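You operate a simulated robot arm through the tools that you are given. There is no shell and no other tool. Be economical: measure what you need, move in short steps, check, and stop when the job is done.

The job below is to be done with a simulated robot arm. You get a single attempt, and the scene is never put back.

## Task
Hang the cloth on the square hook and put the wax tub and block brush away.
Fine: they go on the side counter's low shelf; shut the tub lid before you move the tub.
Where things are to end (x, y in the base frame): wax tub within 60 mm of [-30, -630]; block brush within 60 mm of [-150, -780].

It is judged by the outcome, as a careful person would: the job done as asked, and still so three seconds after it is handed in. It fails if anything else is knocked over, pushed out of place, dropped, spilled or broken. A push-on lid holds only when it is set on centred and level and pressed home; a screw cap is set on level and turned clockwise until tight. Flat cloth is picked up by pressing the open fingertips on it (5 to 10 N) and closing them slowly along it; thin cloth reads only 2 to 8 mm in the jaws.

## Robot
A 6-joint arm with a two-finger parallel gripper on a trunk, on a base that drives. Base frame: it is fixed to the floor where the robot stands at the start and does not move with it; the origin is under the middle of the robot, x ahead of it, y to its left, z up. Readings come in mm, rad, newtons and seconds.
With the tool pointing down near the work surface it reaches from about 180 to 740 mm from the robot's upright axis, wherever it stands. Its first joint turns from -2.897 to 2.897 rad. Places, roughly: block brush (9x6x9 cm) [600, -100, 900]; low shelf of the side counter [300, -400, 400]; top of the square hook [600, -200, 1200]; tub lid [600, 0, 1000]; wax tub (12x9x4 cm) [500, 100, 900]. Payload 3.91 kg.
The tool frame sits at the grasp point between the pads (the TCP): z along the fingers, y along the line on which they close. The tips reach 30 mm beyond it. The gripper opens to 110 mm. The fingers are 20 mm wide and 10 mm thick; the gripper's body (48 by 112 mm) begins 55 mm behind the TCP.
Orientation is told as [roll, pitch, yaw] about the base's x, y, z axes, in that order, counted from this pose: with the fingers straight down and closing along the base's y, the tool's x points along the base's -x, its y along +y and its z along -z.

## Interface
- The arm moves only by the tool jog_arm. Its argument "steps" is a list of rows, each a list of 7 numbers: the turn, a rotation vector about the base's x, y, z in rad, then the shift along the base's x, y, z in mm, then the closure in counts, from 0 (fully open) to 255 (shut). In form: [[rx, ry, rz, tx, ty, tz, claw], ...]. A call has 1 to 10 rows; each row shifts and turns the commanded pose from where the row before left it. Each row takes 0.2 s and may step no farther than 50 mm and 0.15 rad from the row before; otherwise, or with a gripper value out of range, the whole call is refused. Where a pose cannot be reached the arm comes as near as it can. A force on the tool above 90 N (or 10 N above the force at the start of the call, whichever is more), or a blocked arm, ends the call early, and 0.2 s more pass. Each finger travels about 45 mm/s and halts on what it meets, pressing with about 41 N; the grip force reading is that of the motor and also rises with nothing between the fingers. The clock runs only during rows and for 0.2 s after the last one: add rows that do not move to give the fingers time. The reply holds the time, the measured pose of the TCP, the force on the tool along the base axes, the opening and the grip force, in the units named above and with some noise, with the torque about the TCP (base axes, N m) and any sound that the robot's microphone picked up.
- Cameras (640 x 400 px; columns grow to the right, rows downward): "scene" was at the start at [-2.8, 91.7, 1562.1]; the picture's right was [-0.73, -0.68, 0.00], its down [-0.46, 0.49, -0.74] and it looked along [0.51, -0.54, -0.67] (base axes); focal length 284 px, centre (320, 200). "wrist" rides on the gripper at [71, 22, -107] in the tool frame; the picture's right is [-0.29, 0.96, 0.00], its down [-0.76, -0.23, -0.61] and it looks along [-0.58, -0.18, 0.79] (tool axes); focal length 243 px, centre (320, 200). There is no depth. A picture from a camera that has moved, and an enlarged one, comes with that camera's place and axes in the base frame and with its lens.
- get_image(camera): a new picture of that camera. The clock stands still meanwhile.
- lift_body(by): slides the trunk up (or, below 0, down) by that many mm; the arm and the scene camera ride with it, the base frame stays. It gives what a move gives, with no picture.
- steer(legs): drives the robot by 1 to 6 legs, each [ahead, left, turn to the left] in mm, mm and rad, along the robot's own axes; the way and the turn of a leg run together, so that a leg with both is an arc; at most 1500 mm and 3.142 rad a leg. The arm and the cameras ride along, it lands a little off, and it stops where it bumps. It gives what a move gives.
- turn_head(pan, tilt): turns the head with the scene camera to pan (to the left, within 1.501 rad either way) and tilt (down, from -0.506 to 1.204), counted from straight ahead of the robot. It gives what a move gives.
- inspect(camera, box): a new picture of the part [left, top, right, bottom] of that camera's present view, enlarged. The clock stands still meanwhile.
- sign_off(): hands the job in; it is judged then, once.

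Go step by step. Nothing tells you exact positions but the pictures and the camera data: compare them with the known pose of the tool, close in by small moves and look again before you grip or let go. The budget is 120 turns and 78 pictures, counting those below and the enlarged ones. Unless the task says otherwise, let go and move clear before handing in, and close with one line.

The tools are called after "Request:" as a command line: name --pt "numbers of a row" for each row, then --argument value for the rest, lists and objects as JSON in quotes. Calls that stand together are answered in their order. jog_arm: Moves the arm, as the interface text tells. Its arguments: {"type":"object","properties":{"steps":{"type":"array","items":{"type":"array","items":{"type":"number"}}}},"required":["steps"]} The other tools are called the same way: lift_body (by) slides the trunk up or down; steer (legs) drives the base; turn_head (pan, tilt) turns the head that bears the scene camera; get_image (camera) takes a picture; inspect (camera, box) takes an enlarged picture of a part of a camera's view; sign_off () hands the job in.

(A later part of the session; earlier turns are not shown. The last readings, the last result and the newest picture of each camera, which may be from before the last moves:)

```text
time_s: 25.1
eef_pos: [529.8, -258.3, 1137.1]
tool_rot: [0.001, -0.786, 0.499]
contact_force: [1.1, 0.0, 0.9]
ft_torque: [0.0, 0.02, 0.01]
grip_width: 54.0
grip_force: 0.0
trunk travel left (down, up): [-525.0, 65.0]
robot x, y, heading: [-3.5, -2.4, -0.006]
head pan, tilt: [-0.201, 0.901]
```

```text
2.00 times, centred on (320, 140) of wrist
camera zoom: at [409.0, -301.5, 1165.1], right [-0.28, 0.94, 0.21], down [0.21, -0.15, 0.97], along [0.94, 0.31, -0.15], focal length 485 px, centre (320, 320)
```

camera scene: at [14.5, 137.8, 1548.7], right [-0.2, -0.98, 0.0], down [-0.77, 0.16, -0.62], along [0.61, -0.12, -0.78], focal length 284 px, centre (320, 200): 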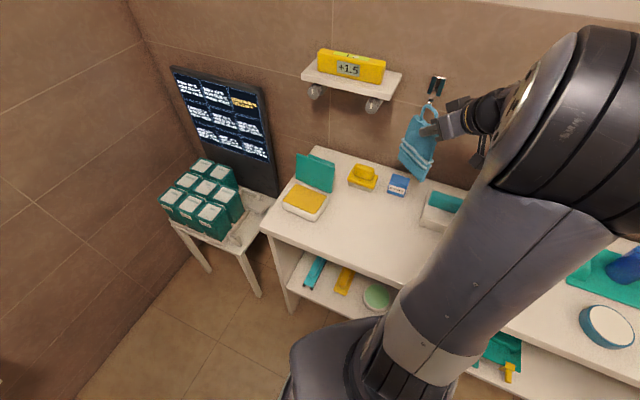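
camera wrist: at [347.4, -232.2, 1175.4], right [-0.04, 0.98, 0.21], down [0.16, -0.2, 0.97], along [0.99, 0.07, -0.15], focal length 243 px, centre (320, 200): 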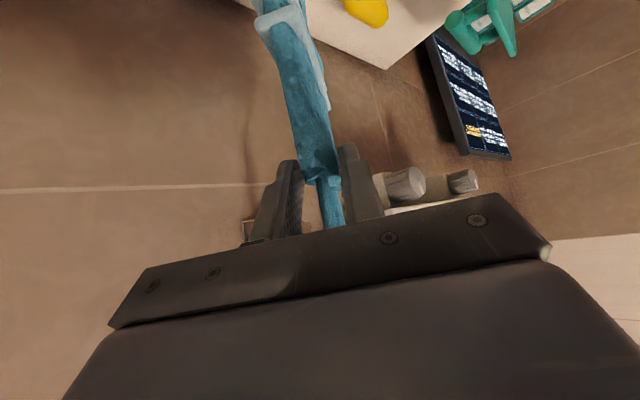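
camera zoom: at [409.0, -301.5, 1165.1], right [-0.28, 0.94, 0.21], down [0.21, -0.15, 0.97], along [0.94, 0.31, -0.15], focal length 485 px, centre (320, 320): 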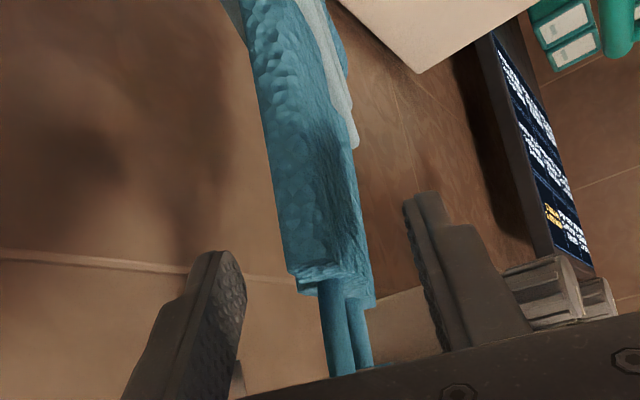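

The cloth hangs by its loop behind the lip. I'll retract along the tool axis and check.

Request:
jog_arm --pt "0 0 0 -18 -10 20 130" --pt "0 0 0 -25 -14 28 130" --pt "0 0 0 -30 -16 28 130" --pt "0 0 0 -40 -10 20 130" --pt "0 0 0 -40 0 20 130"

Request:
get_image --camera "scene"

```text
time_s: 26.3
eef_pos: [377.3, -308.4, 1254.3]
tool_rot: [0.0, -0.786, 0.5]
contact_force: [0.0, 0.2, 0.1]
ft_torque: [0.0, -0.03, 0.04]
grip_width: 53.9
grip_force: 0.1
trunk travel left (down, up): [-525.0, 65.0]
robot x, y, heading: [1.8, 2.7, -0.001]
head pan, tilt: [-0.201, 0.901]
```

```text
35 pictures are left
camera scene: at [14.0, 138.0, 1548.7], right [-0.2, -0.98, 0.0], down [-0.77, 0.16, -0.62], along [0.61, -0.12, -0.78], focal length 284 px, centre (320, 200)
```

scene: 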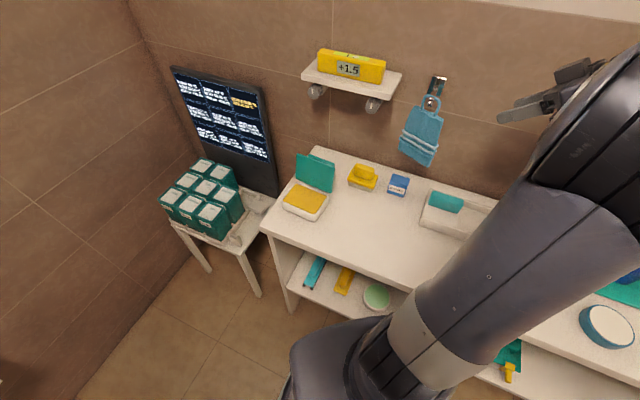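

The cloth hangs cleanly on the square hook and nothing else has moved. The tub lid stands open, leaning back about 14° with its top near (585,37,1000). I'll come over it and push it shut from behind, starting with a swing in front of it.

Request:
jog_arm --pt "0 0 -0.111 0 38 -12 130" --pt "0 0 -0.111 0 38 -12 130" --pt "0 0 -0.111 0 38 -12 130" --pt "0 0 -0.111 0 38 -12 130" --pt "0 0 -0.111 0 38 -12 130" --pt "0 0 -0.111 5 38 -12 130" --pt "0 0 -0.111 5 38 -12 130" --pt "0 0 -0.111 5 38 -12 130" --pt "0 0 -0.111 5 38 -12 130" --pt "0 0 -0.111 5 38 -12 130"

Request:
jog_arm --pt "0.082 0.117 0 30 0 0 130" --pt "0.082 0.117 0 30 0 0 130" --pt "0 0 0 30 0 -10 130"

Request:
get_image --camera "wrist"

```text
time_s: 28.5
eef_pos: [402.5, 72.8, 1133.6]
tool_rot: [-0.003, -0.788, -0.609]
contact_force: [-0.1, -0.9, 0.0]
ft_torque: [-0.04, 0.0, 0.03]
grip_width: 53.8
grip_force: 0.1
trunk travel left (down, up): [-525.0, 65.0]
robot x, y, heading: [-0.7, -2.2, -0.003]
head pan, tilt: [-0.201, 0.901]
```

```text
time_s: 29.3
eef_pos: [494.6, 72.0, 1122.1]
tool_rot: [0.003, -0.497, -0.612]
contact_force: [0.4, -0.7, -1.4]
ft_torque: [0.01, 0.01, -0.01]
grip_width: 53.9
grip_force: 0.1
trunk travel left (down, up): [-525.0, 65.0]
robot x, y, heading: [-2.0, -0.5, 0.001]
head pan, tilt: [-0.201, 0.901]
```

```text
34 pictures are left
camera wrist: at [413.0, 153.6, 1183.4], right [0.76, 0.64, 0.14], down [0.18, -0.41, 0.9], along [0.63, -0.65, -0.42], focal length 243 px, centre (320, 200)
```

wrist: 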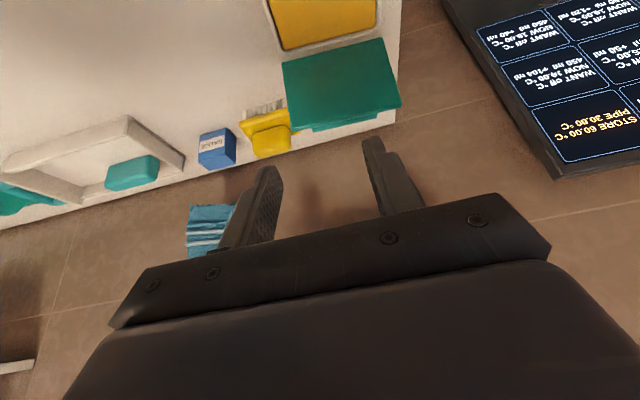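

Lid top edge measured from (545,-9) to (618,83) at z≈1000. I'll pass over it and lower the fingertips behind its handle tab.

Request:
jog_arm --pt "0 0 0 6 8.5 -30 130" --pt "0 0 0 6 8.5 -30 130" --pt "0 0 0 40 -28 0 130" --pt "0 0 0 40 -28 0 130" --pt "0 0 0 40 -28 0 130"

Request:
get_image --camera "scene"

```text
time_s: 30.5
eef_pos: [624.8, 4.6, 1064.2]
tool_rot: [0.001, -0.498, -0.61]
contact_force: [0.2, 0.3, -0.4]
ft_torque: [0.0, -0.03, -0.01]
grip_width: 53.8
grip_force: 0.1
trunk travel left (down, up): [-525.0, 65.0]
robot x, y, heading: [-0.3, 0.8, -0.003]
head pan, tilt: [-0.201, 0.901]
```

```text
33 pictures are left
camera scene: at [14.5, 137.9, 1548.7], right [-0.2, -0.98, 0.0], down [-0.77, 0.16, -0.62], along [0.61, -0.12, -0.78], focal length 284 px, centre (320, 200)
```

scene: 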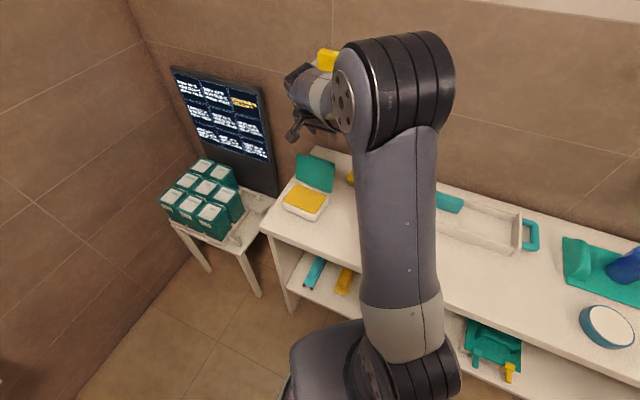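

The arm is over the lid, clear of the shelf. I'll descend behind the tab.

Request:
jog_arm --pt "0 0 0 0 0 -20 130" --pt "0 0 0 0 0 -20 130" --pt "0 0 0 0 0 -12 130"

Request:
inspect --camera "wrist" --box '[200, 0, 520, 240]'

```text
time_s: 31.3
eef_pos: [624.0, 4.4, 1010.2]
tool_rot: [0.001, -0.499, -0.608]
contact_force: [-0.5, -0.1, -0.3]
ft_torque: [0.01, 0.02, 0.0]
grip_width: 53.9
grip_force: 0.0
trunk travel left (down, up): [-525.0, 65.0]
robot x, y, heading: [-0.6, 3.6, 0.001]
head pan, tilt: [-0.201, 0.901]
```

```text
1.67 times, centred on (360, 120) of wrist
camera zoom: at [542.4, 85.4, 1072.9], right [0.76, 0.64, 0.14], down [0.18, -0.4, 0.9], along [0.63, -0.65, -0.42], focal length 404 px, centre (253, 333)
```

zoom: 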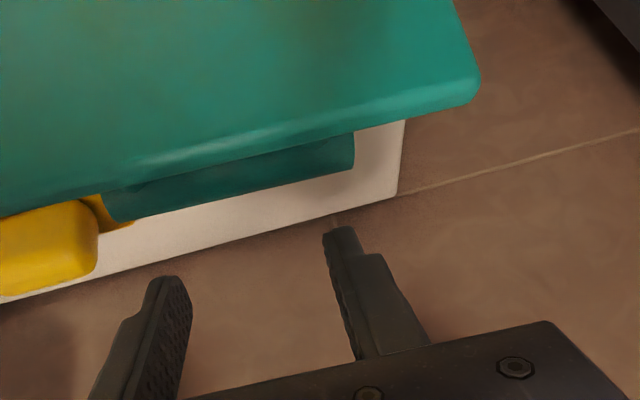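

The fingertips are behind the lid and its tab. I'll pull it forward gently.

Request:
jog_arm --pt "0 0 0 -12.3 8.6 0 130" --pt "0 0 0 -12.3 8.6 0 130" --pt "0 0 0 -12.3 8.6 0 130" --pt "0 0 0 -12.3 8.6 0 130" --pt "0 0 0 -12.3 8.6 0 130" --pt "0 0 0 -12.3 8.6 0 130"

Request:
get_image --camera "wrist"

```text
time_s: 32.7
eef_pos: [549.3, 56.3, 1010.9]
tool_rot: [0.002, -0.499, -0.612]
contact_force: [-0.2, 0.2, -0.4]
ft_torque: [0.02, 0.0, -0.03]
grip_width: 53.9
grip_force: 0.0
trunk travel left (down, up): [-525.0, 65.0]
robot x, y, heading: [0.2, -0.7, 0.005]
head pan, tilt: [-0.201, 0.901]
```

```text
31 pictures are left
camera wrist: at [468.6, 138.7, 1073.0], right [0.76, 0.64, 0.14], down [0.18, -0.4, 0.9], along [0.63, -0.65, -0.42], focal length 243 px, centre (320, 200)
```

wrist: 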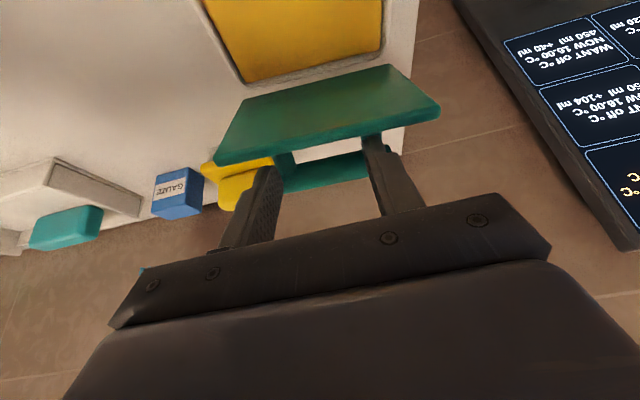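

The lid is coming over with no force. I continue forward and down, following its arc.

Request:
jog_arm --pt "0 0 0 -12.3 8.6 -4 130" --pt "0 0 0 -12.3 8.6 -6 130" --pt "0 0 0 -12.3 8.6 -8 130" --pt "0 0 0 -12.3 8.6 -12 130"

Request:
get_image --camera "wrist"

```text
time_s: 33.7
eef_pos: [500.4, 90.2, 982.2]
tool_rot: [0.003, -0.499, -0.612]
contact_force: [0.1, 1.1, 0.9]
ft_torque: [0.02, 0.02, -0.04]
grip_width: 53.9
grip_force: 0.0
trunk travel left (down, up): [-525.0, 65.0]
robot x, y, heading: [-1.3, -2.9, 0.003]
head pan, tilt: [-0.201, 0.901]
```

```text
30 pictures are left
camera wrist: at [419.5, 172.7, 1043.0], right [0.76, 0.64, 0.14], down [0.18, -0.41, 0.9], along [0.63, -0.65, -0.42], focal length 243 px, centre (320, 200)
```

wrist: 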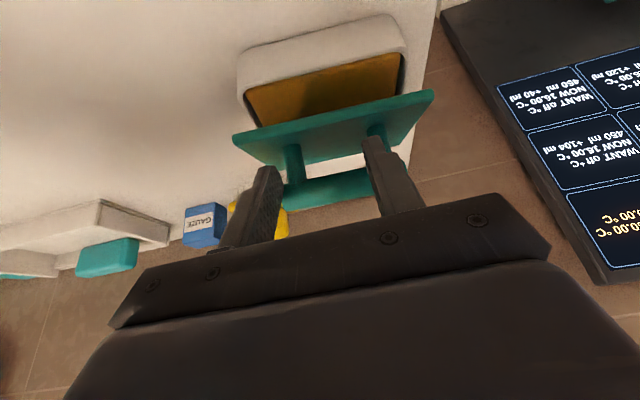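

The lid is about 45° forward and its bar handle on posts is visible. I'll keep following it down.

Request:
jog_arm --pt "0 0 0 -8.2 5.8 -12 130" --pt "0 0 0 -7 5 -14 130" --pt "0 0 0 -4 3 -14 130" --pt "0 0 0 0 0 -8 130"

Request:
jog_arm --pt "0 0 0 0 0 -4 130" --pt "0 0 0 0 0 -4 130"

Request:
get_image --camera "wrist"

```text
time_s: 34.7
eef_pos: [479.7, 105.6, 937.1]
tool_rot: [0.006, -0.504, -0.611]
contact_force: [-4.3, 2.3, 28.2]
ft_torque: [-0.91, 0.48, -0.19]
grip_width: 54.4
grip_force: 0.5
trunk travel left (down, up): [-525.0, 65.0]
robot x, y, heading: [2.4, 0.2, -0.005]
head pan, tilt: [-0.201, 0.901]
```

```text
time_s: 35.3
eef_pos: [480.7, 105.0, 932.6]
tool_rot: [0.011, -0.509, -0.614]
contact_force: [-11.1, 5.9, 84.2]
ft_torque: [-2.66, 1.23, -0.3]
grip_width: 53.8
grip_force: 0.0
trunk travel left (down, up): [-525.0, 65.0]
robot x, y, heading: [-4.4, 0.1, 0.003]
head pan, tilt: [-0.201, 0.901]
```

```text
29 pictures are left
camera wrist: at [397.8, 186.5, 993.6], right [0.75, 0.64, 0.15], down [0.16, -0.41, 0.9], along [0.64, -0.65, -0.41], focal length 243 px, centre (320, 200)
```

wrist: 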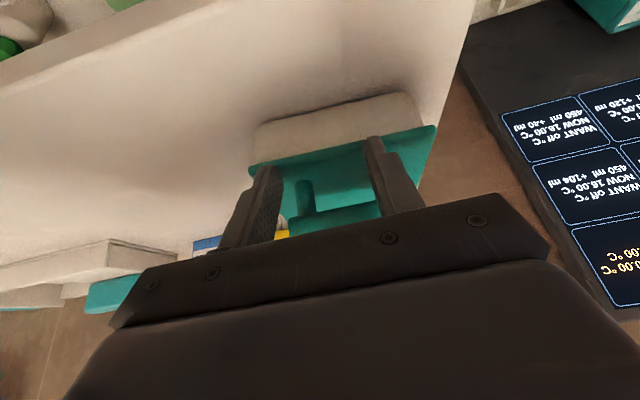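

The lid is down and was pressed with about 84 N at its front edge. I'll raise the fingers and look.

Request:
jog_arm --pt "0 0 0 0 0 15 130" --pt "0 0 0 0 0 40 130" --pt "0 0 0 -20 14 40 130" --pt "0 0 0 -20 14 40 130"

Request:
inspect --camera "wrist" --box '[200, 0, 520, 200]'

Request:
inspect --camera "scene" --box '[240, 130, 400, 255]'

```text
time_s: 36.3
eef_pos: [441.5, 132.5, 1062.9]
tool_rot: [0.002, -0.498, -0.611]
contact_force: [-0.3, -0.7, -0.2]
ft_torque: [-0.01, 0.01, -0.04]
grip_width: 53.9
grip_force: 0.1
trunk travel left (down, up): [-525.0, 65.0]
robot x, y, heading: [-0.8, 1.7, -0.005]
head pan, tilt: [-0.201, 0.901]
```

```text
2.00 times, centred on (360, 100) of wrist
camera zoom: at [360.6, 213.6, 1123.9], right [0.76, 0.64, 0.14], down [0.18, -0.4, 0.9], along [0.63, -0.65, -0.42], focal length 485 px, centre (240, 400)
```

zoom: 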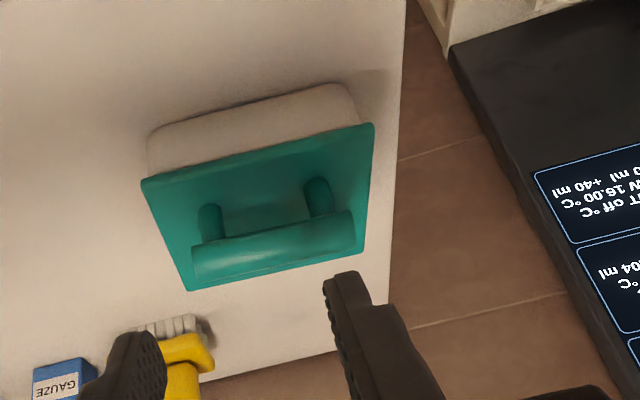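

```text
3.20 times, centred on (320, 192) of scene
camera zoom: at [14.2, 137.9, 1548.6], right [-0.2, -0.98, 0.0], down [-0.77, 0.16, -0.62], along [0.61, -0.12, -0.78], focal length 909 px, centre (320, 224)
```

zoom: 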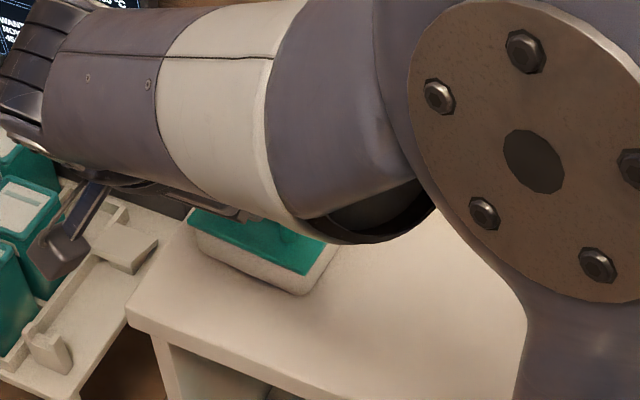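

The lid is flat and shut. The tub (lid about 120×98 mm, long axis ~48–54°) is centred near (537,75). For the under-counter shelf I'll grip the tub body from its right end with a nearly horizontal tool closing across its 90 mm width, so I reorient the arm now.

Request:
jog_arm --pt "0 0 0.1453 -8 -19 5 100" --pt "0 0 0.1453 -8 -19 5 60" --pt "0 0 0.1453 -8 -19 5 0" --pt "0 0 0.1453 -8 -19 5 0" --pt "0 0 0.1453 -8 -19 5 0" --pt "0 0 0.1453 -8 -19 5 0" --pt "0 0 0.1453 -8 -19 5 0" --pt "0 0 0.1453 -8 -19 5 0" --pt "0 0 0.1453 -8 -19 5 0" --pt "0 0 0.1453 -8 -19 5 0"

Request:
jog_arm --pt "0.1046 -0.0931 0 6 0 -15 0" --pt "0.1046 -0.0931 0 6 0 -15 0" --pt "0.1046 -0.0931 0 6 0 -15 0" --pt "0.1046 -0.0931 0 6 0 -15 0" --pt "0.1046 -0.0931 0 6 0 -15 0"

Request:
get_image --camera "scene"

```text
time_s: 38.5
eef_pos: [360.7, -58.5, 1110.1]
tool_rot: [0.001, -0.499, 0.841]
contact_force: [0.0, 0.7, 0.3]
ft_torque: [-0.03, -0.02, 0.02]
grip_width: 109.8
grip_force: 0.0
trunk travel left (down, up): [-525.0, 65.0]
robot x, y, heading: [1.1, -0.2, 0.0]
head pan, tilt: [-0.201, 0.901]
```

```text
time_s: 39.7
eef_pos: [391.0, -59.1, 1035.3]
tool_rot: [0.0, -1.202, 0.841]
contact_force: [0.7, -0.7, -0.8]
ft_torque: [-0.01, -0.03, -0.04]
grip_width: 110.1
grip_force: 0.1
trunk travel left (down, up): [-525.0, 65.0]
robot x, y, heading: [-2.0, -0.7, 0.002]
head pan, tilt: [-0.201, 0.901]
```

```text
26 pictures are left
camera scene: at [14.4, 137.7, 1548.8], right [-0.2, -0.98, 0.0], down [-0.77, 0.16, -0.62], along [0.61, -0.12, -0.78], focal length 284 px, centre (320, 200)
```

scene: 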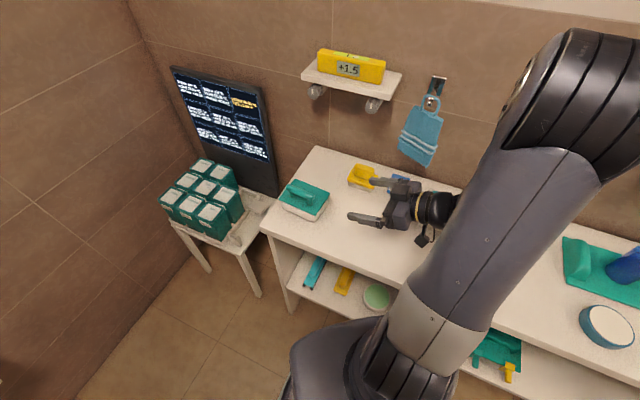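

Request:
inspect --camera "scene" --box '[265, 160, 425, 260]'

```text
4.00 times, centred on (345, 210) of scene
camera zoom: at [14.4, 137.7, 1548.8], right [-0.2, -0.98, 0.0], down [-0.77, 0.16, -0.62], along [0.61, -0.12, -0.78], focal length 1136 px, centre (220, 160)
```

zoom: 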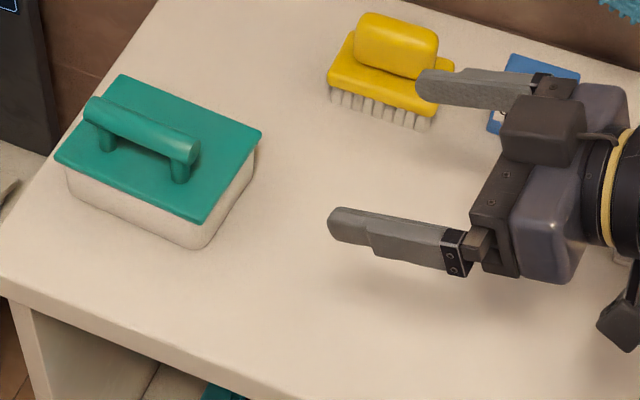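

The lid measures 121×91 mm, centred at about (539,77) with its long axis at 50°. I'll approach low and almost horizontal from the right end so that the fingers clamp the tub body below the lid edge.

Request:
jog_arm --pt "0.0906 -0.0755 0.033 15 8 -35 0" --pt "0 0 0 15 8 -35 0" --pt "0 0 0 15 7 -35 0" --pt "0 0 0 14 7 -22 0" --pt "0 0 0 0 0 0 0"

Request:
inspect --camera "scene" --box '[265, 160, 425, 260]'

Request:
get_image --camera "wrist"

```text
time_s: 40.6
eef_pos: [438.4, -36.4, 927.6]
tool_rot: [0.029, -1.32, 0.843]
contact_force: [-11.1, -6.7, 23.9]
ft_torque: [-2.62, 3.28, -0.34]
grip_width: 110.0
grip_force: 0.0
trunk travel left (down, up): [-525.0, 65.0]
robot x, y, heading: [-1.1, 1.4, -0.004]
head pan, tilt: [-0.201, 0.901]
stopped in row 4: the force on the tool passed its limit (the readings are from after the stop); the commanded pose is now the measured one
```

```text
4.00 times, centred on (345, 210) of scene
camera zoom: at [12.3, 137.4, 1549.3], right [-0.2, -0.98, 0.0], down [-0.77, 0.16, -0.62], along [0.61, -0.12, -0.78], focal length 1136 px, centre (220, 160)
```

zoom: 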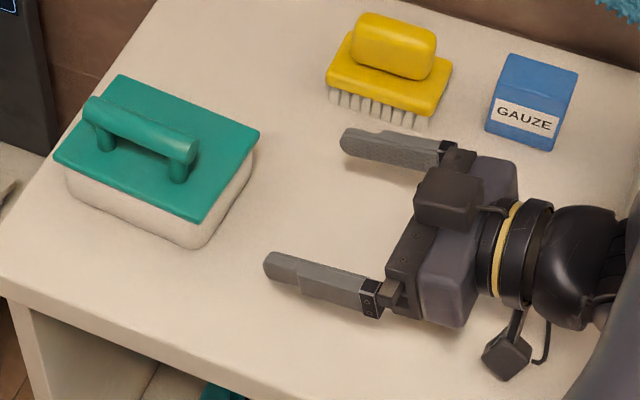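

```text
23 pictures are left
camera wrist: at [344.3, -116.1, 886.2], right [-0.68, 0.67, 0.29], down [-0.08, -0.46, 0.89], along [0.72, 0.58, 0.36], focal length 243 px, centre (320, 200)
```

wrist: 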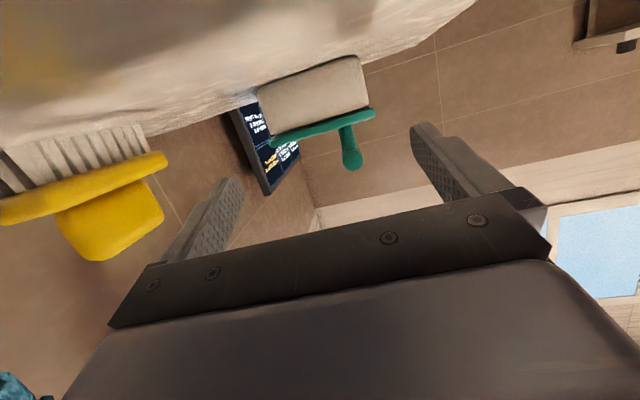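

The wrist camera bracket, which hangs under the tool at this tilt, touched the counter. I'll rise at once and roll the tool 180° about its own axis so the bracket is on top, which is better for the shelf too.

Request:
jog_arm --pt "0 0 0 0 0 20 0" --pt "0 0 0 -15 -18 35 0" --pt "0 0 0 -20 -22 35 0" --pt "0 0 0 -10 -12 35 0"

Request:
jog_arm --pt "0.0968 0.1085 -0.0372 0 0 0 0" --pt "0.0968 0.1085 -0.0372 0 0 0 0" --pt "0.0968 0.1085 -0.0372 0 0 0 0" --pt "0.0968 0.1085 -0.0372 0 0 0 0" --pt "0.0968 0.1085 -0.0372 0 0 0 0" --pt "0.0968 0.1085 -0.0372 0 0 0 0" --pt "0.0968 0.1085 -0.0372 0 0 0 0" --pt "0.0968 0.1085 -0.0372 0 0 0 0" --pt "0.0968 0.1085 -0.0372 0 0 0 0" --pt "0.0968 0.1085 -0.0372 0 0 0 0"

```text
time_s: 41.6
eef_pos: [394.8, -87.2, 1048.0]
tool_rot: [0.031, -1.319, 0.845]
contact_force: [-1.1, 0.3, -0.6]
ft_torque: [0.0, 0.03, 0.01]
grip_width: 110.2
grip_force: 0.1
trunk travel left (down, up): [-525.0, 65.0]
robot x, y, heading: [1.0, -1.5, -0.003]
head pan, tilt: [-0.201, 0.901]
```

```text
time_s: 43.8
eef_pos: [395.7, -88.6, 1049.9]
tool_rot: [1.352, -0.066, -0.709]
contact_force: [0.1, 0.2, 0.4]
ft_torque: [-0.02, 0.0, 0.04]
grip_width: 109.9
grip_force: 0.2
trunk travel left (down, up): [-525.0, 65.0]
robot x, y, heading: [2.2, 1.5, -0.0]
head pan, tilt: [-0.201, 0.901]
```

Request:
jog_arm --pt "0.0968 0.1085 -0.0372 0 0 0 0" --pt "0.0968 0.1085 -0.0372 0 0 0 0" --pt "0.0968 0.1085 -0.0372 0 0 0 0" --pt "0.0968 0.1085 -0.0372 0 0 0 0" --pt "0.0968 0.1085 -0.0372 0 0 0 0" --pt "0.0968 0.1085 -0.0372 0 0 0 0" --pt "0.0968 0.1085 -0.0372 0 0 0 0" --pt "0.0968 0.1085 -0.0372 0 0 0 0" --pt "0.0968 0.1085 -0.0372 0 0 0 0" --pt "0.0968 0.1085 -0.0372 0 0 0 0"

Request:
jog_arm --pt "0.0915 0.1026 -0.035 0 0 0 0" --pt "0 0 0 0 0 0 0"

```text
time_s: 46.0
eef_pos: [396.4, -87.9, 1049.6]
tool_rot: [0.527, 1.287, -1.788]
contact_force: [-0.2, 0.1, -0.3]
ft_torque: [0.01, 0.02, 0.0]
grip_width: 110.1
grip_force: 0.1
trunk travel left (down, up): [-525.0, 65.0]
robot x, y, heading: [0.6, 0.4, -0.0]
head pan, tilt: [-0.201, 0.901]
```

```text
time_s: 46.6
eef_pos: [395.8, -87.2, 1049.1]
tool_rot: [0.018, 1.323, -2.316]
contact_force: [0.0, -0.2, -1.2]
ft_torque: [-0.03, -0.01, -0.01]
grip_width: 110.0
grip_force: 0.0
trunk travel left (down, up): [-525.0, 65.0]
robot x, y, heading: [2.0, 1.8, 0.004]
head pan, tilt: [-0.201, 0.901]
```

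The flip worked with the camera bracket on top. I'll fine-tune the yaw and go down to the pre-grasp.

Request:
jog_arm --pt "0 0 0.05 13 14 -35 0" --pt "0 0 0 13 14 -35 0" --pt "0 0 0 14 15 -35 0" --pt "0 0 0 14 15 -25 0" --pt "0 0 0 0 0 -11 0" --pt "0 0 0 0 0 0 0"

Request:
get_image --camera "wrist"

Request:
inspect --camera "scene" --box '[265, 160, 425, 260]'

```text
time_s: 48.0
eef_pos: [447.2, -29.5, 907.3]
tool_rot: [0.022, 1.323, -2.26]
contact_force: [0.6, 0.3, 1.2]
ft_torque: [-0.01, -0.01, 0.01]
grip_width: 110.1
grip_force: 0.0
trunk travel left (down, up): [-525.0, 65.0]
robot x, y, heading: [-1.4, -1.7, -0.005]
head pan, tilt: [-0.201, 0.901]
```

```text
22 pictures are left
camera wrist: at [408.2, -109.9, 1004.8], right [0.68, -0.68, -0.28], down [-0.68, -0.44, -0.59], along [0.28, 0.59, -0.76], focal length 243 px, centre (320, 200)
```

wrist: 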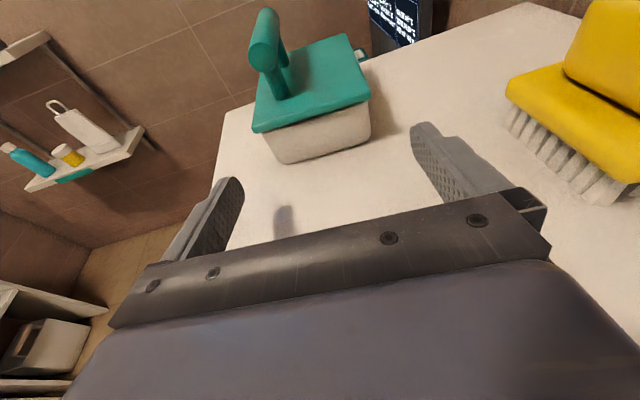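

```text
4.00 times, centred on (345, 210) of scene
camera zoom: at [14.5, 137.7, 1548.7], right [-0.2, -0.98, 0.0], down [-0.77, 0.16, -0.62], along [0.61, -0.12, -0.78], focal length 1136 px, centre (220, 160)
```

zoom: 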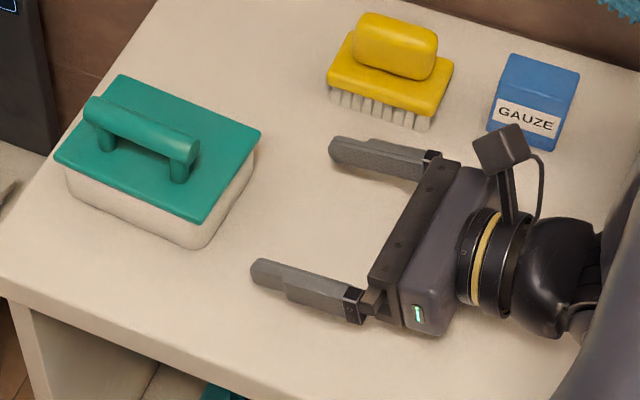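

The alignment is good (within about 2 mm) and the tub tapers downward, so fingers below the rim will support it. Advancing now.

Request:
jog_arm --pt "0 0 0 24 27 -9 0" --pt "0 0 0 24 27 -9 0" --pt "0 0 0 24 27 -8 0" --pt "0 0 0 0 0 0 0"

Request:
inspect --camera "scene" --box '[265, 160, 425, 260]'

```text
time_s: 49.0
eef_pos: [517.4, 47.6, 890.1]
tool_rot: [0.05, 1.337, -2.236]
contact_force: [-21.8, -30.9, 77.7]
ft_torque: [-4.14, 5.01, 0.8]
grip_width: 109.9
grip_force: 0.1
trunk travel left (down, up): [-525.0, 65.0]
robot x, y, heading: [1.8, 1.8, -0.0]
head pan, tilt: [-0.201, 0.901]
```

```text
4.00 times, centred on (345, 210) of scene
camera zoom: at [7.0, 133.9, 1550.2], right [-0.2, -0.98, 0.0], down [-0.76, 0.16, -0.62], along [0.61, -0.12, -0.78], focal length 1136 px, centre (220, 160)
```

zoom: 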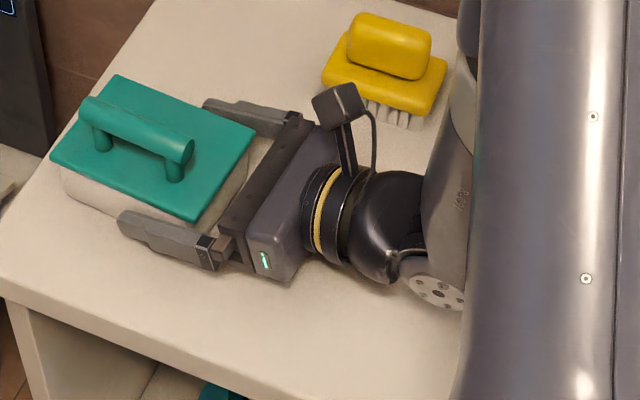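

The lower wrist is pressing on the counter. I'll rise, steepen the tool slightly and settle at a clear height.

Request:
jog_arm --pt "0 0 0 0 0 12 0" --pt "-0.092 0.077 0 0 0 0 0" --pt "0 0 0 0 0 -5 0" --pt "0 0 0 0 0 0 0"

```text
time_s: 50.0
eef_pos: [520.7, 51.2, 889.6]
tool_rot: [0.018, 1.202, -2.26]
contact_force: [0.8, 0.5, -0.6]
ft_torque: [0.01, 0.0, -0.02]
grip_width: 110.1
grip_force: 0.1
trunk travel left (down, up): [-525.0, 65.0]
robot x, y, heading: [2.4, -1.7, 0.001]
head pan, tilt: [-0.201, 0.901]
```

Free now. I'll lower 4 mm and close on the body.

Request:
jog_arm --pt "0 0 0 0 0 -4 0" --pt "0 0 0 0 0 0 20" --pt "0 0 0 0 0 0 35" --pt "0 0 0 0 0 0 50" --pt "0 0 0 0 0 0 70" --pt "0 0 0 0 0 0 100" --pt "0 0 0 0 0 0 140" --pt "0 0 0 0 0 0 140"

Request:
inspect --camera "scene" --box '[265, 160, 425, 260]'

```text
time_s: 51.8
eef_pos: [522.1, 51.9, 886.7]
tool_rot: [0.019, 1.204, -2.261]
contact_force: [-0.9, -0.1, 0.2]
ft_torque: [0.22, 0.16, 0.17]
grip_width: 93.7
grip_force: 40.8
trunk travel left (down, up): [-525.0, 65.0]
robot x, y, heading: [-0.9, -0.7, -0.001]
head pan, tilt: [-0.201, 0.901]
```

```text
4.00 times, centred on (345, 210) of scene
camera zoom: at [14.4, 137.8, 1548.7], right [-0.2, -0.98, 0.0], down [-0.77, 0.16, -0.62], along [0.61, -0.12, -0.78], focal length 1136 px, centre (220, 160)
```

zoom: 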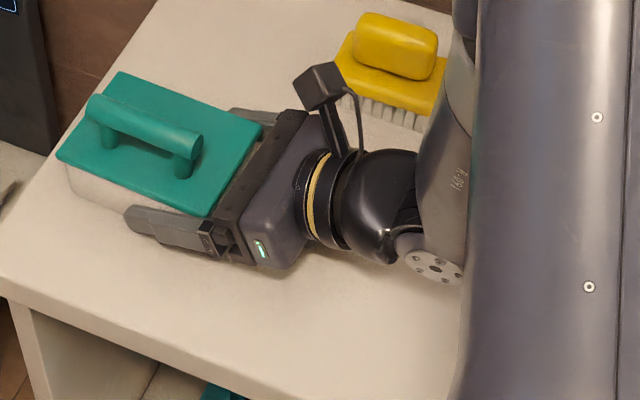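

Gripped at 93.7 mm. I'll lift a little and check that the tub comes up level with its lid shut.

Request:
jog_arm --pt "0 0 0 0 0 6 255" --pt "0 0 0 0 0 8 255" --pt "0 0 0 0 0 12 255" --pt "0 0 0 0 0 15 255" --pt "0 0 0 0 0 15 255"

Request:
inspect --camera "scene" --box '[265, 160, 425, 260]'

```text
time_s: 53.0
eef_pos: [521.1, 49.8, 942.1]
tool_rot: [0.018, 1.203, -2.263]
contact_force: [0.7, -0.5, -6.3]
ft_torque: [-0.13, 0.1, 0.01]
grip_width: 93.8
grip_force: 40.7
trunk travel left (down, up): [-525.0, 65.0]
robot x, y, heading: [4.3, 0.9, 0.001]
head pan, tilt: [-0.201, 0.901]
```

```text
4.00 times, centred on (345, 210) of scene
camera zoom: at [14.9, 137.9, 1548.6], right [-0.2, -0.98, 0.0], down [-0.77, 0.16, -0.62], along [0.61, -0.12, -0.78], focal length 1136 px, centre (220, 160)
```

zoom: 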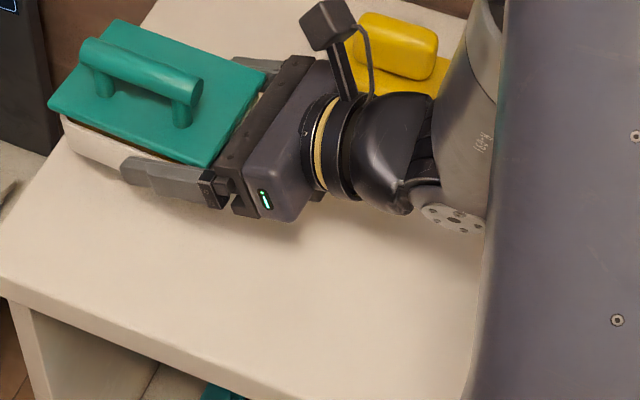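

Request:
inspect --camera "scene" --box '[272, 160, 336, 215]'

```text
7.27 times, centred on (304, 188) of scene
camera zoom: at [14.9, 137.9, 1548.6], right [-0.2, -0.98, 0.0], down [-0.77, 0.16, -0.62], along [0.61, -0.12, -0.78], focal length 2066 px, centre (436, 291)
```

zoom: 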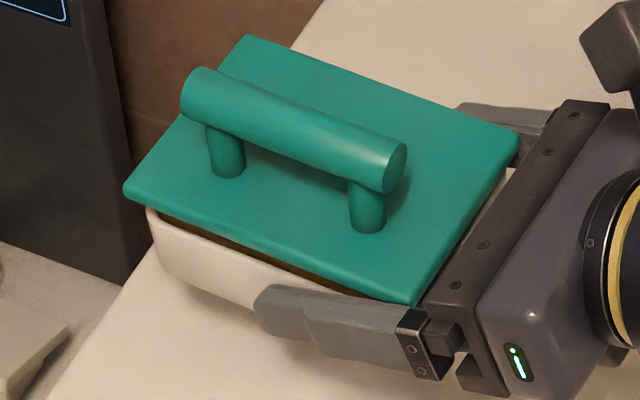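

The fingers appear to be holding the lid's edge, so the body droops slightly and the lid is ajar. That isn't good enough for carrying. I'll set the tub back down, which recloses it, then turn it on the counter so its end faces me at the front edge and regrip the body horizontally below the lid.

Request:
jog_arm --pt "0 0 0 0 0 -20 255" --pt "0 0 0 0 0 -20 255" --pt "0 0 0 0 0 -10 255" --pt "0 0 0 0 0 -3 255" --pt "0 0 0 0 0 -2 255"

Request:
jog_arm --pt "0 0 -0.1486 -8.4 7 0 255" --pt "0 0 -0.1486 -7.9 7.5 0 255" --pt "0 0 -0.1486 -7.3 7.9 0 255" --pt "0 0 -0.1486 -6.6 8.1 0 255" --pt "0 0 -0.1486 -6 8.4 0 255"

Request:
get_image --camera "scene"

```text
time_s: 54.2
eef_pos: [522.8, 51.7, 887.3]
tool_rot: [0.023, 1.203, -2.26]
contact_force: [2.6, 0.1, 0.2]
ft_torque: [0.18, 0.21, -0.04]
grip_width: 93.6
grip_force: 41.0
trunk travel left (down, up): [-525.0, 65.0]
robot x, y, heading: [-1.4, 3.7, -0.0]
head pan, tilt: [-0.201, 0.901]
```

```text
time_s: 55.4
eef_pos: [487.5, -6.6, 890.8]
tool_rot: [-0.007, 1.202, -3.002]
contact_force: [-0.5, 0.1, -3.4]
ft_torque: [0.05, 0.34, 0.01]
grip_width: 93.3
grip_force: 40.9
out of reach, approached as far as the arm can: row 4, 5
trunk travel left (down, up): [-525.0, 65.0]
robot x, y, heading: [1.3, -2.0, -0.001]
head pan, tilt: [-0.201, 0.901]
```

```text
16 pictures are left
camera scene: at [14.6, 138.0, 1548.7], right [-0.2, -0.98, 0.0], down [-0.77, 0.16, -0.62], along [0.61, -0.12, -0.78], focal length 284 px, centre (320, 200)
```

scene: 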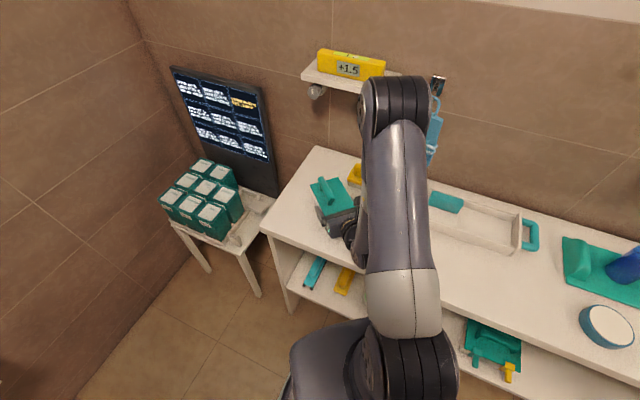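

The arm ran out of reach sideways, so the tub sits part-rotated. I'll settle it with the trunk, release it, raise the trunk to clear it, and then reposition the robot square to the counter.

Request:
lift_body --by -3

Request:
jog_arm --pt "0 0 0 0 0 0 100" --pt "0 0 0 0 0 0 30" --pt "0 0 0 0 0 0 0" --pt "0 0 0 0 0 0 0"

```text
time_s: 55.9
eef_pos: [487.9, -6.9, 888.2]
tool_rot: [-0.009, 1.204, -3.005]
contact_force: [-1.3, -1.2, -4.1]
ft_torque: [0.05, 0.27, 0.02]
grip_width: 93.3
grip_force: 41.1
trunk travel left (down, up): [-522.0, 68.0]
robot x, y, heading: [1.2, -0.5, -0.001]
head pan, tilt: [-0.201, 0.901]
```

```text
time_s: 56.9
eef_pos: [487.8, -6.4, 890.7]
tool_rot: [-0.007, 1.204, -3.004]
contact_force: [0.9, 0.7, -0.2]
ft_torque: [0.0, 0.03, -0.02]
grip_width: 110.1
grip_force: 0.1
trunk travel left (down, up): [-522.0, 68.0]
robot x, y, heading: [-1.1, -1.6, 0.001]
head pan, tilt: [-0.201, 0.901]
```

Request:
lift_body --by 68

Request:
jog_arm --pt "0 0 0 -5 0 0 0"

Request:
inspect --camera "scene" --box '[265, 140, 425, 240]'

```text
time_s: 58.0
eef_pos: [486.8, -6.5, 957.2]
tool_rot: [-0.008, 1.203, -3.004]
contact_force: [-0.7, 0.1, 0.0]
ft_torque: [0.02, 0.01, 0.0]
grip_width: 110.1
grip_force: 0.1
trunk travel left (down, up): [-590.0, 0.0]
robot x, y, heading: [1.2, -3.1, -0.002]
head pan, tilt: [-0.201, 0.901]
```

```text
time_s: 58.4
eef_pos: [483.0, -6.5, 956.3]
tool_rot: [-0.009, 1.203, -3.005]
contact_force: [0.7, 0.5, 1.1]
ft_torque: [-0.01, 0.04, 0.01]
grip_width: 109.9
grip_force: 0.1
trunk travel left (down, up): [-590.0, 0.0]
robot x, y, heading: [1.0, 1.2, -0.004]
head pan, tilt: [-0.201, 0.901]
```

```text
4.00 times, centred on (345, 190) of scene
camera zoom: at [14.5, 137.8, 1613.7], right [-0.2, -0.98, 0.0], down [-0.77, 0.16, -0.62], along [0.61, -0.12, -0.78], focal length 1136 px, centre (220, 240)
```

zoom: 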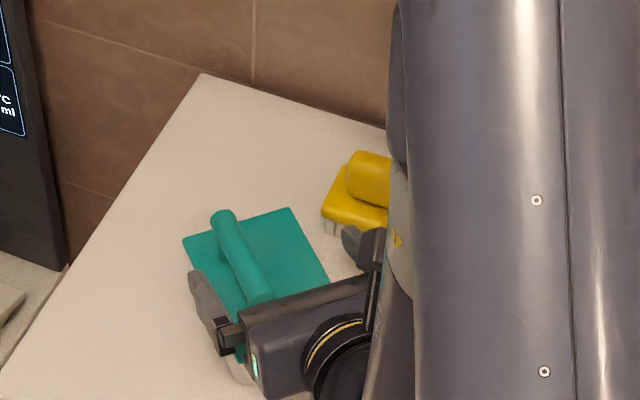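

The tub is released with its lid down. I'll retract the arm, then drive to face the counter squarely, further back.

Request:
jog_arm --pt "0 0 0 -40 0 15 0" --pt "0 0 0 -40 0 25 0" --pt "0 0 0 -40 0 25 0" --pt "0 0 0 -30 0 25 0"

Request:
steer --legs '[[-78, 238, 0], [0, 0, -0.611]]'

Request:
turn_head --pan 0.0 --tilt 0.85

Request:
get_image --camera "scene"

```text
time_s: 59.6
eef_pos: [388.7, -34.1, 1046.2]
tool_rot: [0.234, 1.301, -2.778]
contact_force: [0.6, -0.3, -0.1]
ft_torque: [-0.03, 0.03, -0.04]
grip_width: 110.2
grip_force: 0.1
out of reach, approached as far as the arm can: row 4
trunk travel left (down, up): [-590.0, 0.0]
robot x, y, heading: [-0.9, 1.7, -0.001]
head pan, tilt: [-0.201, 0.901]
stopped in row 4: the arm was blocked; the commanded pose is now the measured one
```

```text
time_s: 63.1
eef_pos: [220.6, -13.2, 1046.9]
tool_rot: [0.233, 1.301, 2.885]
contact_force: [-0.2, -0.6, 0.2]
ft_torque: [-0.03, -0.03, 0.03]
grip_width: 110.0
grip_force: 0.1
trunk travel left (down, up): [-590.0, 0.0]
robot x, y, heading: [-75.7, 241.1, -0.624]
head pan, tilt: [-0.201, 0.901]
```

```text
time_s: 63.8
eef_pos: [220.6, -12.5, 1047.4]
tool_rot: [0.235, 1.299, 2.888]
contact_force: [-0.2, 0.1, -0.6]
ft_torque: [0.01, 0.01, -0.03]
grip_width: 110.1
grip_force: 0.0
trunk travel left (down, up): [-590.0, 0.0]
robot x, y, heading: [-72.4, 238.1, -0.621]
head pan, tilt: [0.0, 0.85]
```

```text
14 pictures are left
camera scene: at [26.8, 354.3, 1617.6], right [-0.58, -0.81, 0.0], down [-0.61, 0.44, -0.66], along [0.54, -0.38, -0.75], focal length 284 px, centre (320, 200)
```

scene: 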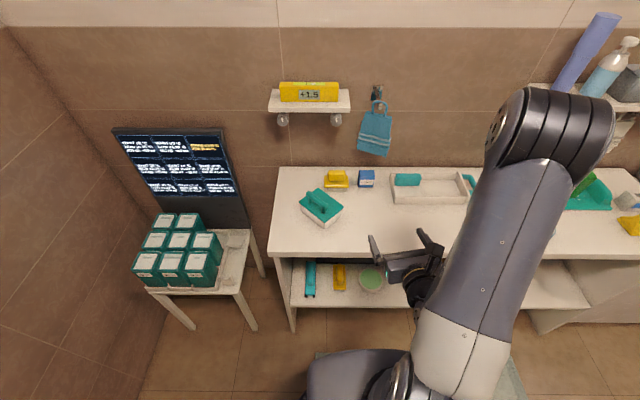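

Request:
inspect --camera "scene" --box '[270, 155, 400, 265]'

```text
3.64 times, centred on (335, 210) of scene
camera zoom: at [26.8, 354.3, 1617.6], right [-0.58, -0.81, 0.0], down [-0.61, 0.44, -0.66], along [0.54, -0.38, -0.75], focal length 1033 px, centre (266, 164)
```

zoom: 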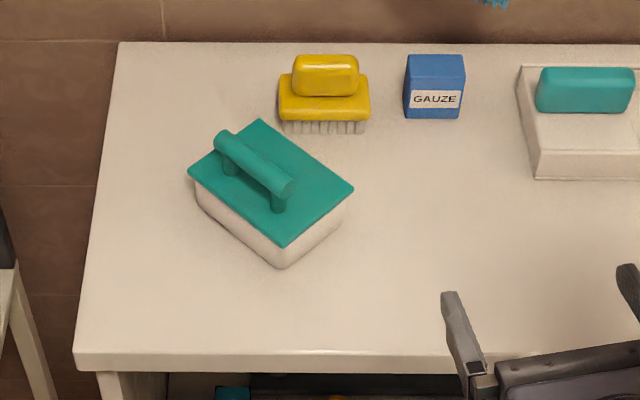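

The tub is at (519,-3) with its long axis 45° from my heading. The flipped wrist limits my reach, so I'll unroll the tool. With the wrist beyond the counter's front edge the camera bracket won't matter. Then I'll turn the tub on the counter with a vertical tool.

Request:
jog_arm --pt "-0.1274 0.0692 0.039 0 0 3 0" --pt "-0.1274 0.0692 0.039 0 0 3 0" --pt "-0.1274 0.0692 0.039 0 0 3 0" --pt "-0.1274 0.0692 0.039 0 0 3 0" --pt "-0.1274 0.0692 0.039 0 0 3 0" --pt "-0.1274 0.0692 0.039 0 0 3 0" --pt "-0.1274 0.0692 0.039 0 0 3 0" --pt "-0.1274 0.0692 0.039 0 0 3 0" --pt "-0.1274 0.0692 0.039 0 0 3 0" --pt "-0.1274 0.0692 0.039 0 0 3 0"

Request:
jog_arm --pt "-0.1274 0.0692 0.039 0 0 3 0" --pt "-0.1274 0.0692 0.039 0 0 3 0" --pt "-0.1274 0.0692 0.039 0 0 3 0" --pt "-0.1274 0.0692 0.039 0 0 3 0" --pt "-0.1274 0.0692 0.039 0 0 3 0" --pt "-0.1274 0.0692 0.039 0 0 3 0" --pt "-0.1274 0.0692 0.039 0 0 3 0" --pt "-0.1274 0.0692 0.039 0 0 3 0" --pt "-0.1274 0.0692 0.039 0 0 3 0" --pt "-0.1274 0.0692 0.039 0 0 3 0"

```text
time_s: 66.0
eef_pos: [224.5, -18.6, 1081.0]
tool_rot: [1.326, -0.007, -2.071]
contact_force: [-0.7, -0.3, -0.1]
ft_torque: [-0.03, -0.01, 0.0]
grip_width: 110.2
grip_force: 0.0
trunk travel left (down, up): [-590.0, 0.0]
robot x, y, heading: [-76.4, 241.5, -0.622]
head pan, tilt: [0.0, 0.85]
```

```text
time_s: 68.2
eef_pos: [224.3, -19.0, 1111.0]
tool_rot: [0.243, -1.32, -0.748]
contact_force: [0.0, -0.1, -0.1]
ft_torque: [0.01, 0.01, 0.02]
grip_width: 110.1
grip_force: 0.1
trunk travel left (down, up): [-590.0, 0.0]
robot x, y, heading: [-79.9, 242.8, -0.62]
head pan, tilt: [0.0, 0.85]
```

Request:
jog_arm --pt "0.0998 0.1075 0 15 0 0 0" --pt "0.0998 0.1075 0 15 0 0 0" --pt "0.0998 0.1075 0 15 0 0 0" --pt "0.0998 0.1075 0 15 0 0 0" --pt "0.0998 0.1075 0 15 0 0 0" --pt "0.0998 0.1075 0 15 0 0 0" --pt "0.0998 0.1075 0 15 0 0 0" --pt "0.0998 0.1075 0 15 0 0 0" --pt "0.0998 0.1075 0 15 0 0 0"

Request:
jog_arm --pt "-0.089 0.0826 0 17 2 0 0" --pt "-0.089 0.0826 0 17 2 0 0" --pt "0 0 0.1304 17 2 0 0" --pt "0 0 0.1304 18 2 0 0" --pt "0 0 0.1304 18 2 0 0" --pt "0 0 0.1304 18 2 0 0" --pt "0 0 0.1304 18 2 0 0" --pt "0 0 0.1304 18 1 0 0" --pt "0 0 0.1304 18 1 0 0"

```text
time_s: 70.2
eef_pos: [354.7, -11.6, 1107.0]
tool_rot: [0.241, 0.023, -0.758]
contact_force: [0.3, 0.1, 0.0]
ft_torque: [0.02, 0.02, 0.04]
grip_width: 109.9
grip_force: 0.0
trunk travel left (down, up): [-590.0, 0.0]
robot x, y, heading: [-80.4, 243.3, -0.62]
head pan, tilt: [0.0, 0.85]
```

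```text
time_s: 72.2
eef_pos: [515.4, 4.0, 1106.8]
tool_rot: [0.0, 0.018, 0.151]
contact_force: [-0.2, -0.9, 0.9]
ft_torque: [-0.02, 0.02, 0.0]
grip_width: 110.2
grip_force: 0.0
trunk travel left (down, up): [-590.0, 0.0]
robot x, y, heading: [-77.0, 237.2, -0.622]
head pan, tilt: [0.0, 0.85]
```

Request:
jog_arm --pt "0 -0.018 0.014 3.5 -7 -40 0" --pt "0 0 0 0 0 -48 0" --pt "0 0 0 0 0 -48 0" --pt "0 0 0 0 0 -25 0" --pt "0 0 0 0 0 -15 0" --pt "0 0 0 0 0 -15 0" --pt "0 0 0 0 0 -15 0" --pt "0 0 0 0 0 0 0"

Request:
inspect --camera "scene" --box '[270, 155, 400, 265]'

```text
time_s: 74.0
eef_pos: [518.5, -4.5, 900.2]
tool_rot: [-0.003, -0.002, 0.164]
contact_force: [0.2, 1.2, 0.2]
ft_torque: [-0.01, 0.03, 0.0]
grip_width: 110.2
grip_force: 0.1
trunk travel left (down, up): [-590.0, 0.0]
robot x, y, heading: [-75.4, 240.9, -0.616]
head pan, tilt: [0.0, 0.85]
```

```text
3.64 times, centred on (335, 210) of scene
camera zoom: at [27.0, 354.3, 1617.6], right [-0.58, -0.81, 0.0], down [-0.61, 0.44, -0.66], along [0.54, -0.38, -0.75], focal length 1033 px, centre (266, 164)
```

zoom: 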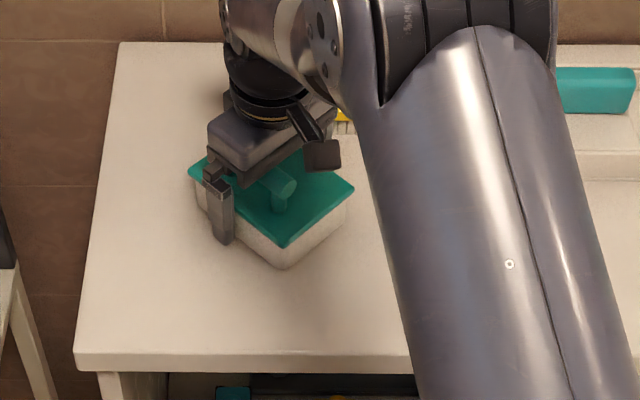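

The tool straddles the tub. I'll clamp the lid edges lightly and slide and rotate the tub on the counter to the front edge without lifting.

Request:
jog_arm --pt "0 0 0 0 0 0 30" --pt "0 0 0 0 0 0 60" --pt "0 0 0 0 0 0 60" --pt "0 0 -0.131 -15.5 1.5 0 60" --pt "0 0 -0.131 -15.5 1.5 0 60" --pt "0 0 -0.131 -15.5 1.5 0 60" --pt "0 0 -0.131 -15.5 1.5 0 60" --pt "0 0 -0.131 -15.5 1.5 0 60" --pt "0 0 -0.131 -15.5 1.5 0 60"

```text
time_s: 76.0
eef_pos: [425.0, 6.1, 900.8]
tool_rot: [-0.004, 0.002, -0.626]
contact_force: [-1.9, -0.6, -0.8]
ft_torque: [-0.12, -0.3, 0.0]
grip_width: 93.5
grip_force: 40.8
trunk travel left (down, up): [-590.0, 0.0]
robot x, y, heading: [-78.3, 238.5, -0.62]
head pan, tilt: [0.0, 0.85]
```

Request:
jog_arm --pt "0 0 0 0 0 0 30" --pt "0 0 0 0 0 0 0" --pt "0 0 0 0 0 0 0" --pt "0 0 0 0 0 25 0" --pt "0 0 0 0 0 40 0" --pt "0 0 0 0 0 40 0" --pt "0 0 0 -35 25 20 0" --pt "0 0 0 -40 28 0 0" --pt "0 0 0 -40 28 0 0" --pt "0 0 0 -30 21 0 0"

Request:
inspect --camera "scene" --box '[270, 170, 400, 280]'

```text
time_s: 78.2
eef_pos: [282.0, 110.4, 1026.7]
tool_rot: [-0.002, 0.003, -0.623]
contact_force: [0.3, 0.0, 0.6]
ft_torque: [-0.02, 0.01, 0.02]
grip_width: 110.0
grip_force: 0.1
trunk travel left (down, up): [-590.0, 0.0]
robot x, y, heading: [-75.9, 245.8, -0.624]
head pan, tilt: [0.0, 0.85]
```

```text
3.64 times, centred on (335, 225) of scene
camera zoom: at [26.4, 354.6, 1617.6], right [-0.58, -0.81, 0.0], down [-0.61, 0.44, -0.66], along [0.54, -0.38, -0.75], focal length 1033 px, centre (266, 109)
```

zoom: 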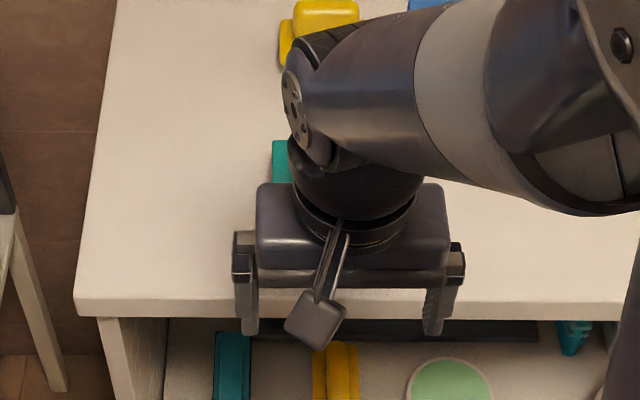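

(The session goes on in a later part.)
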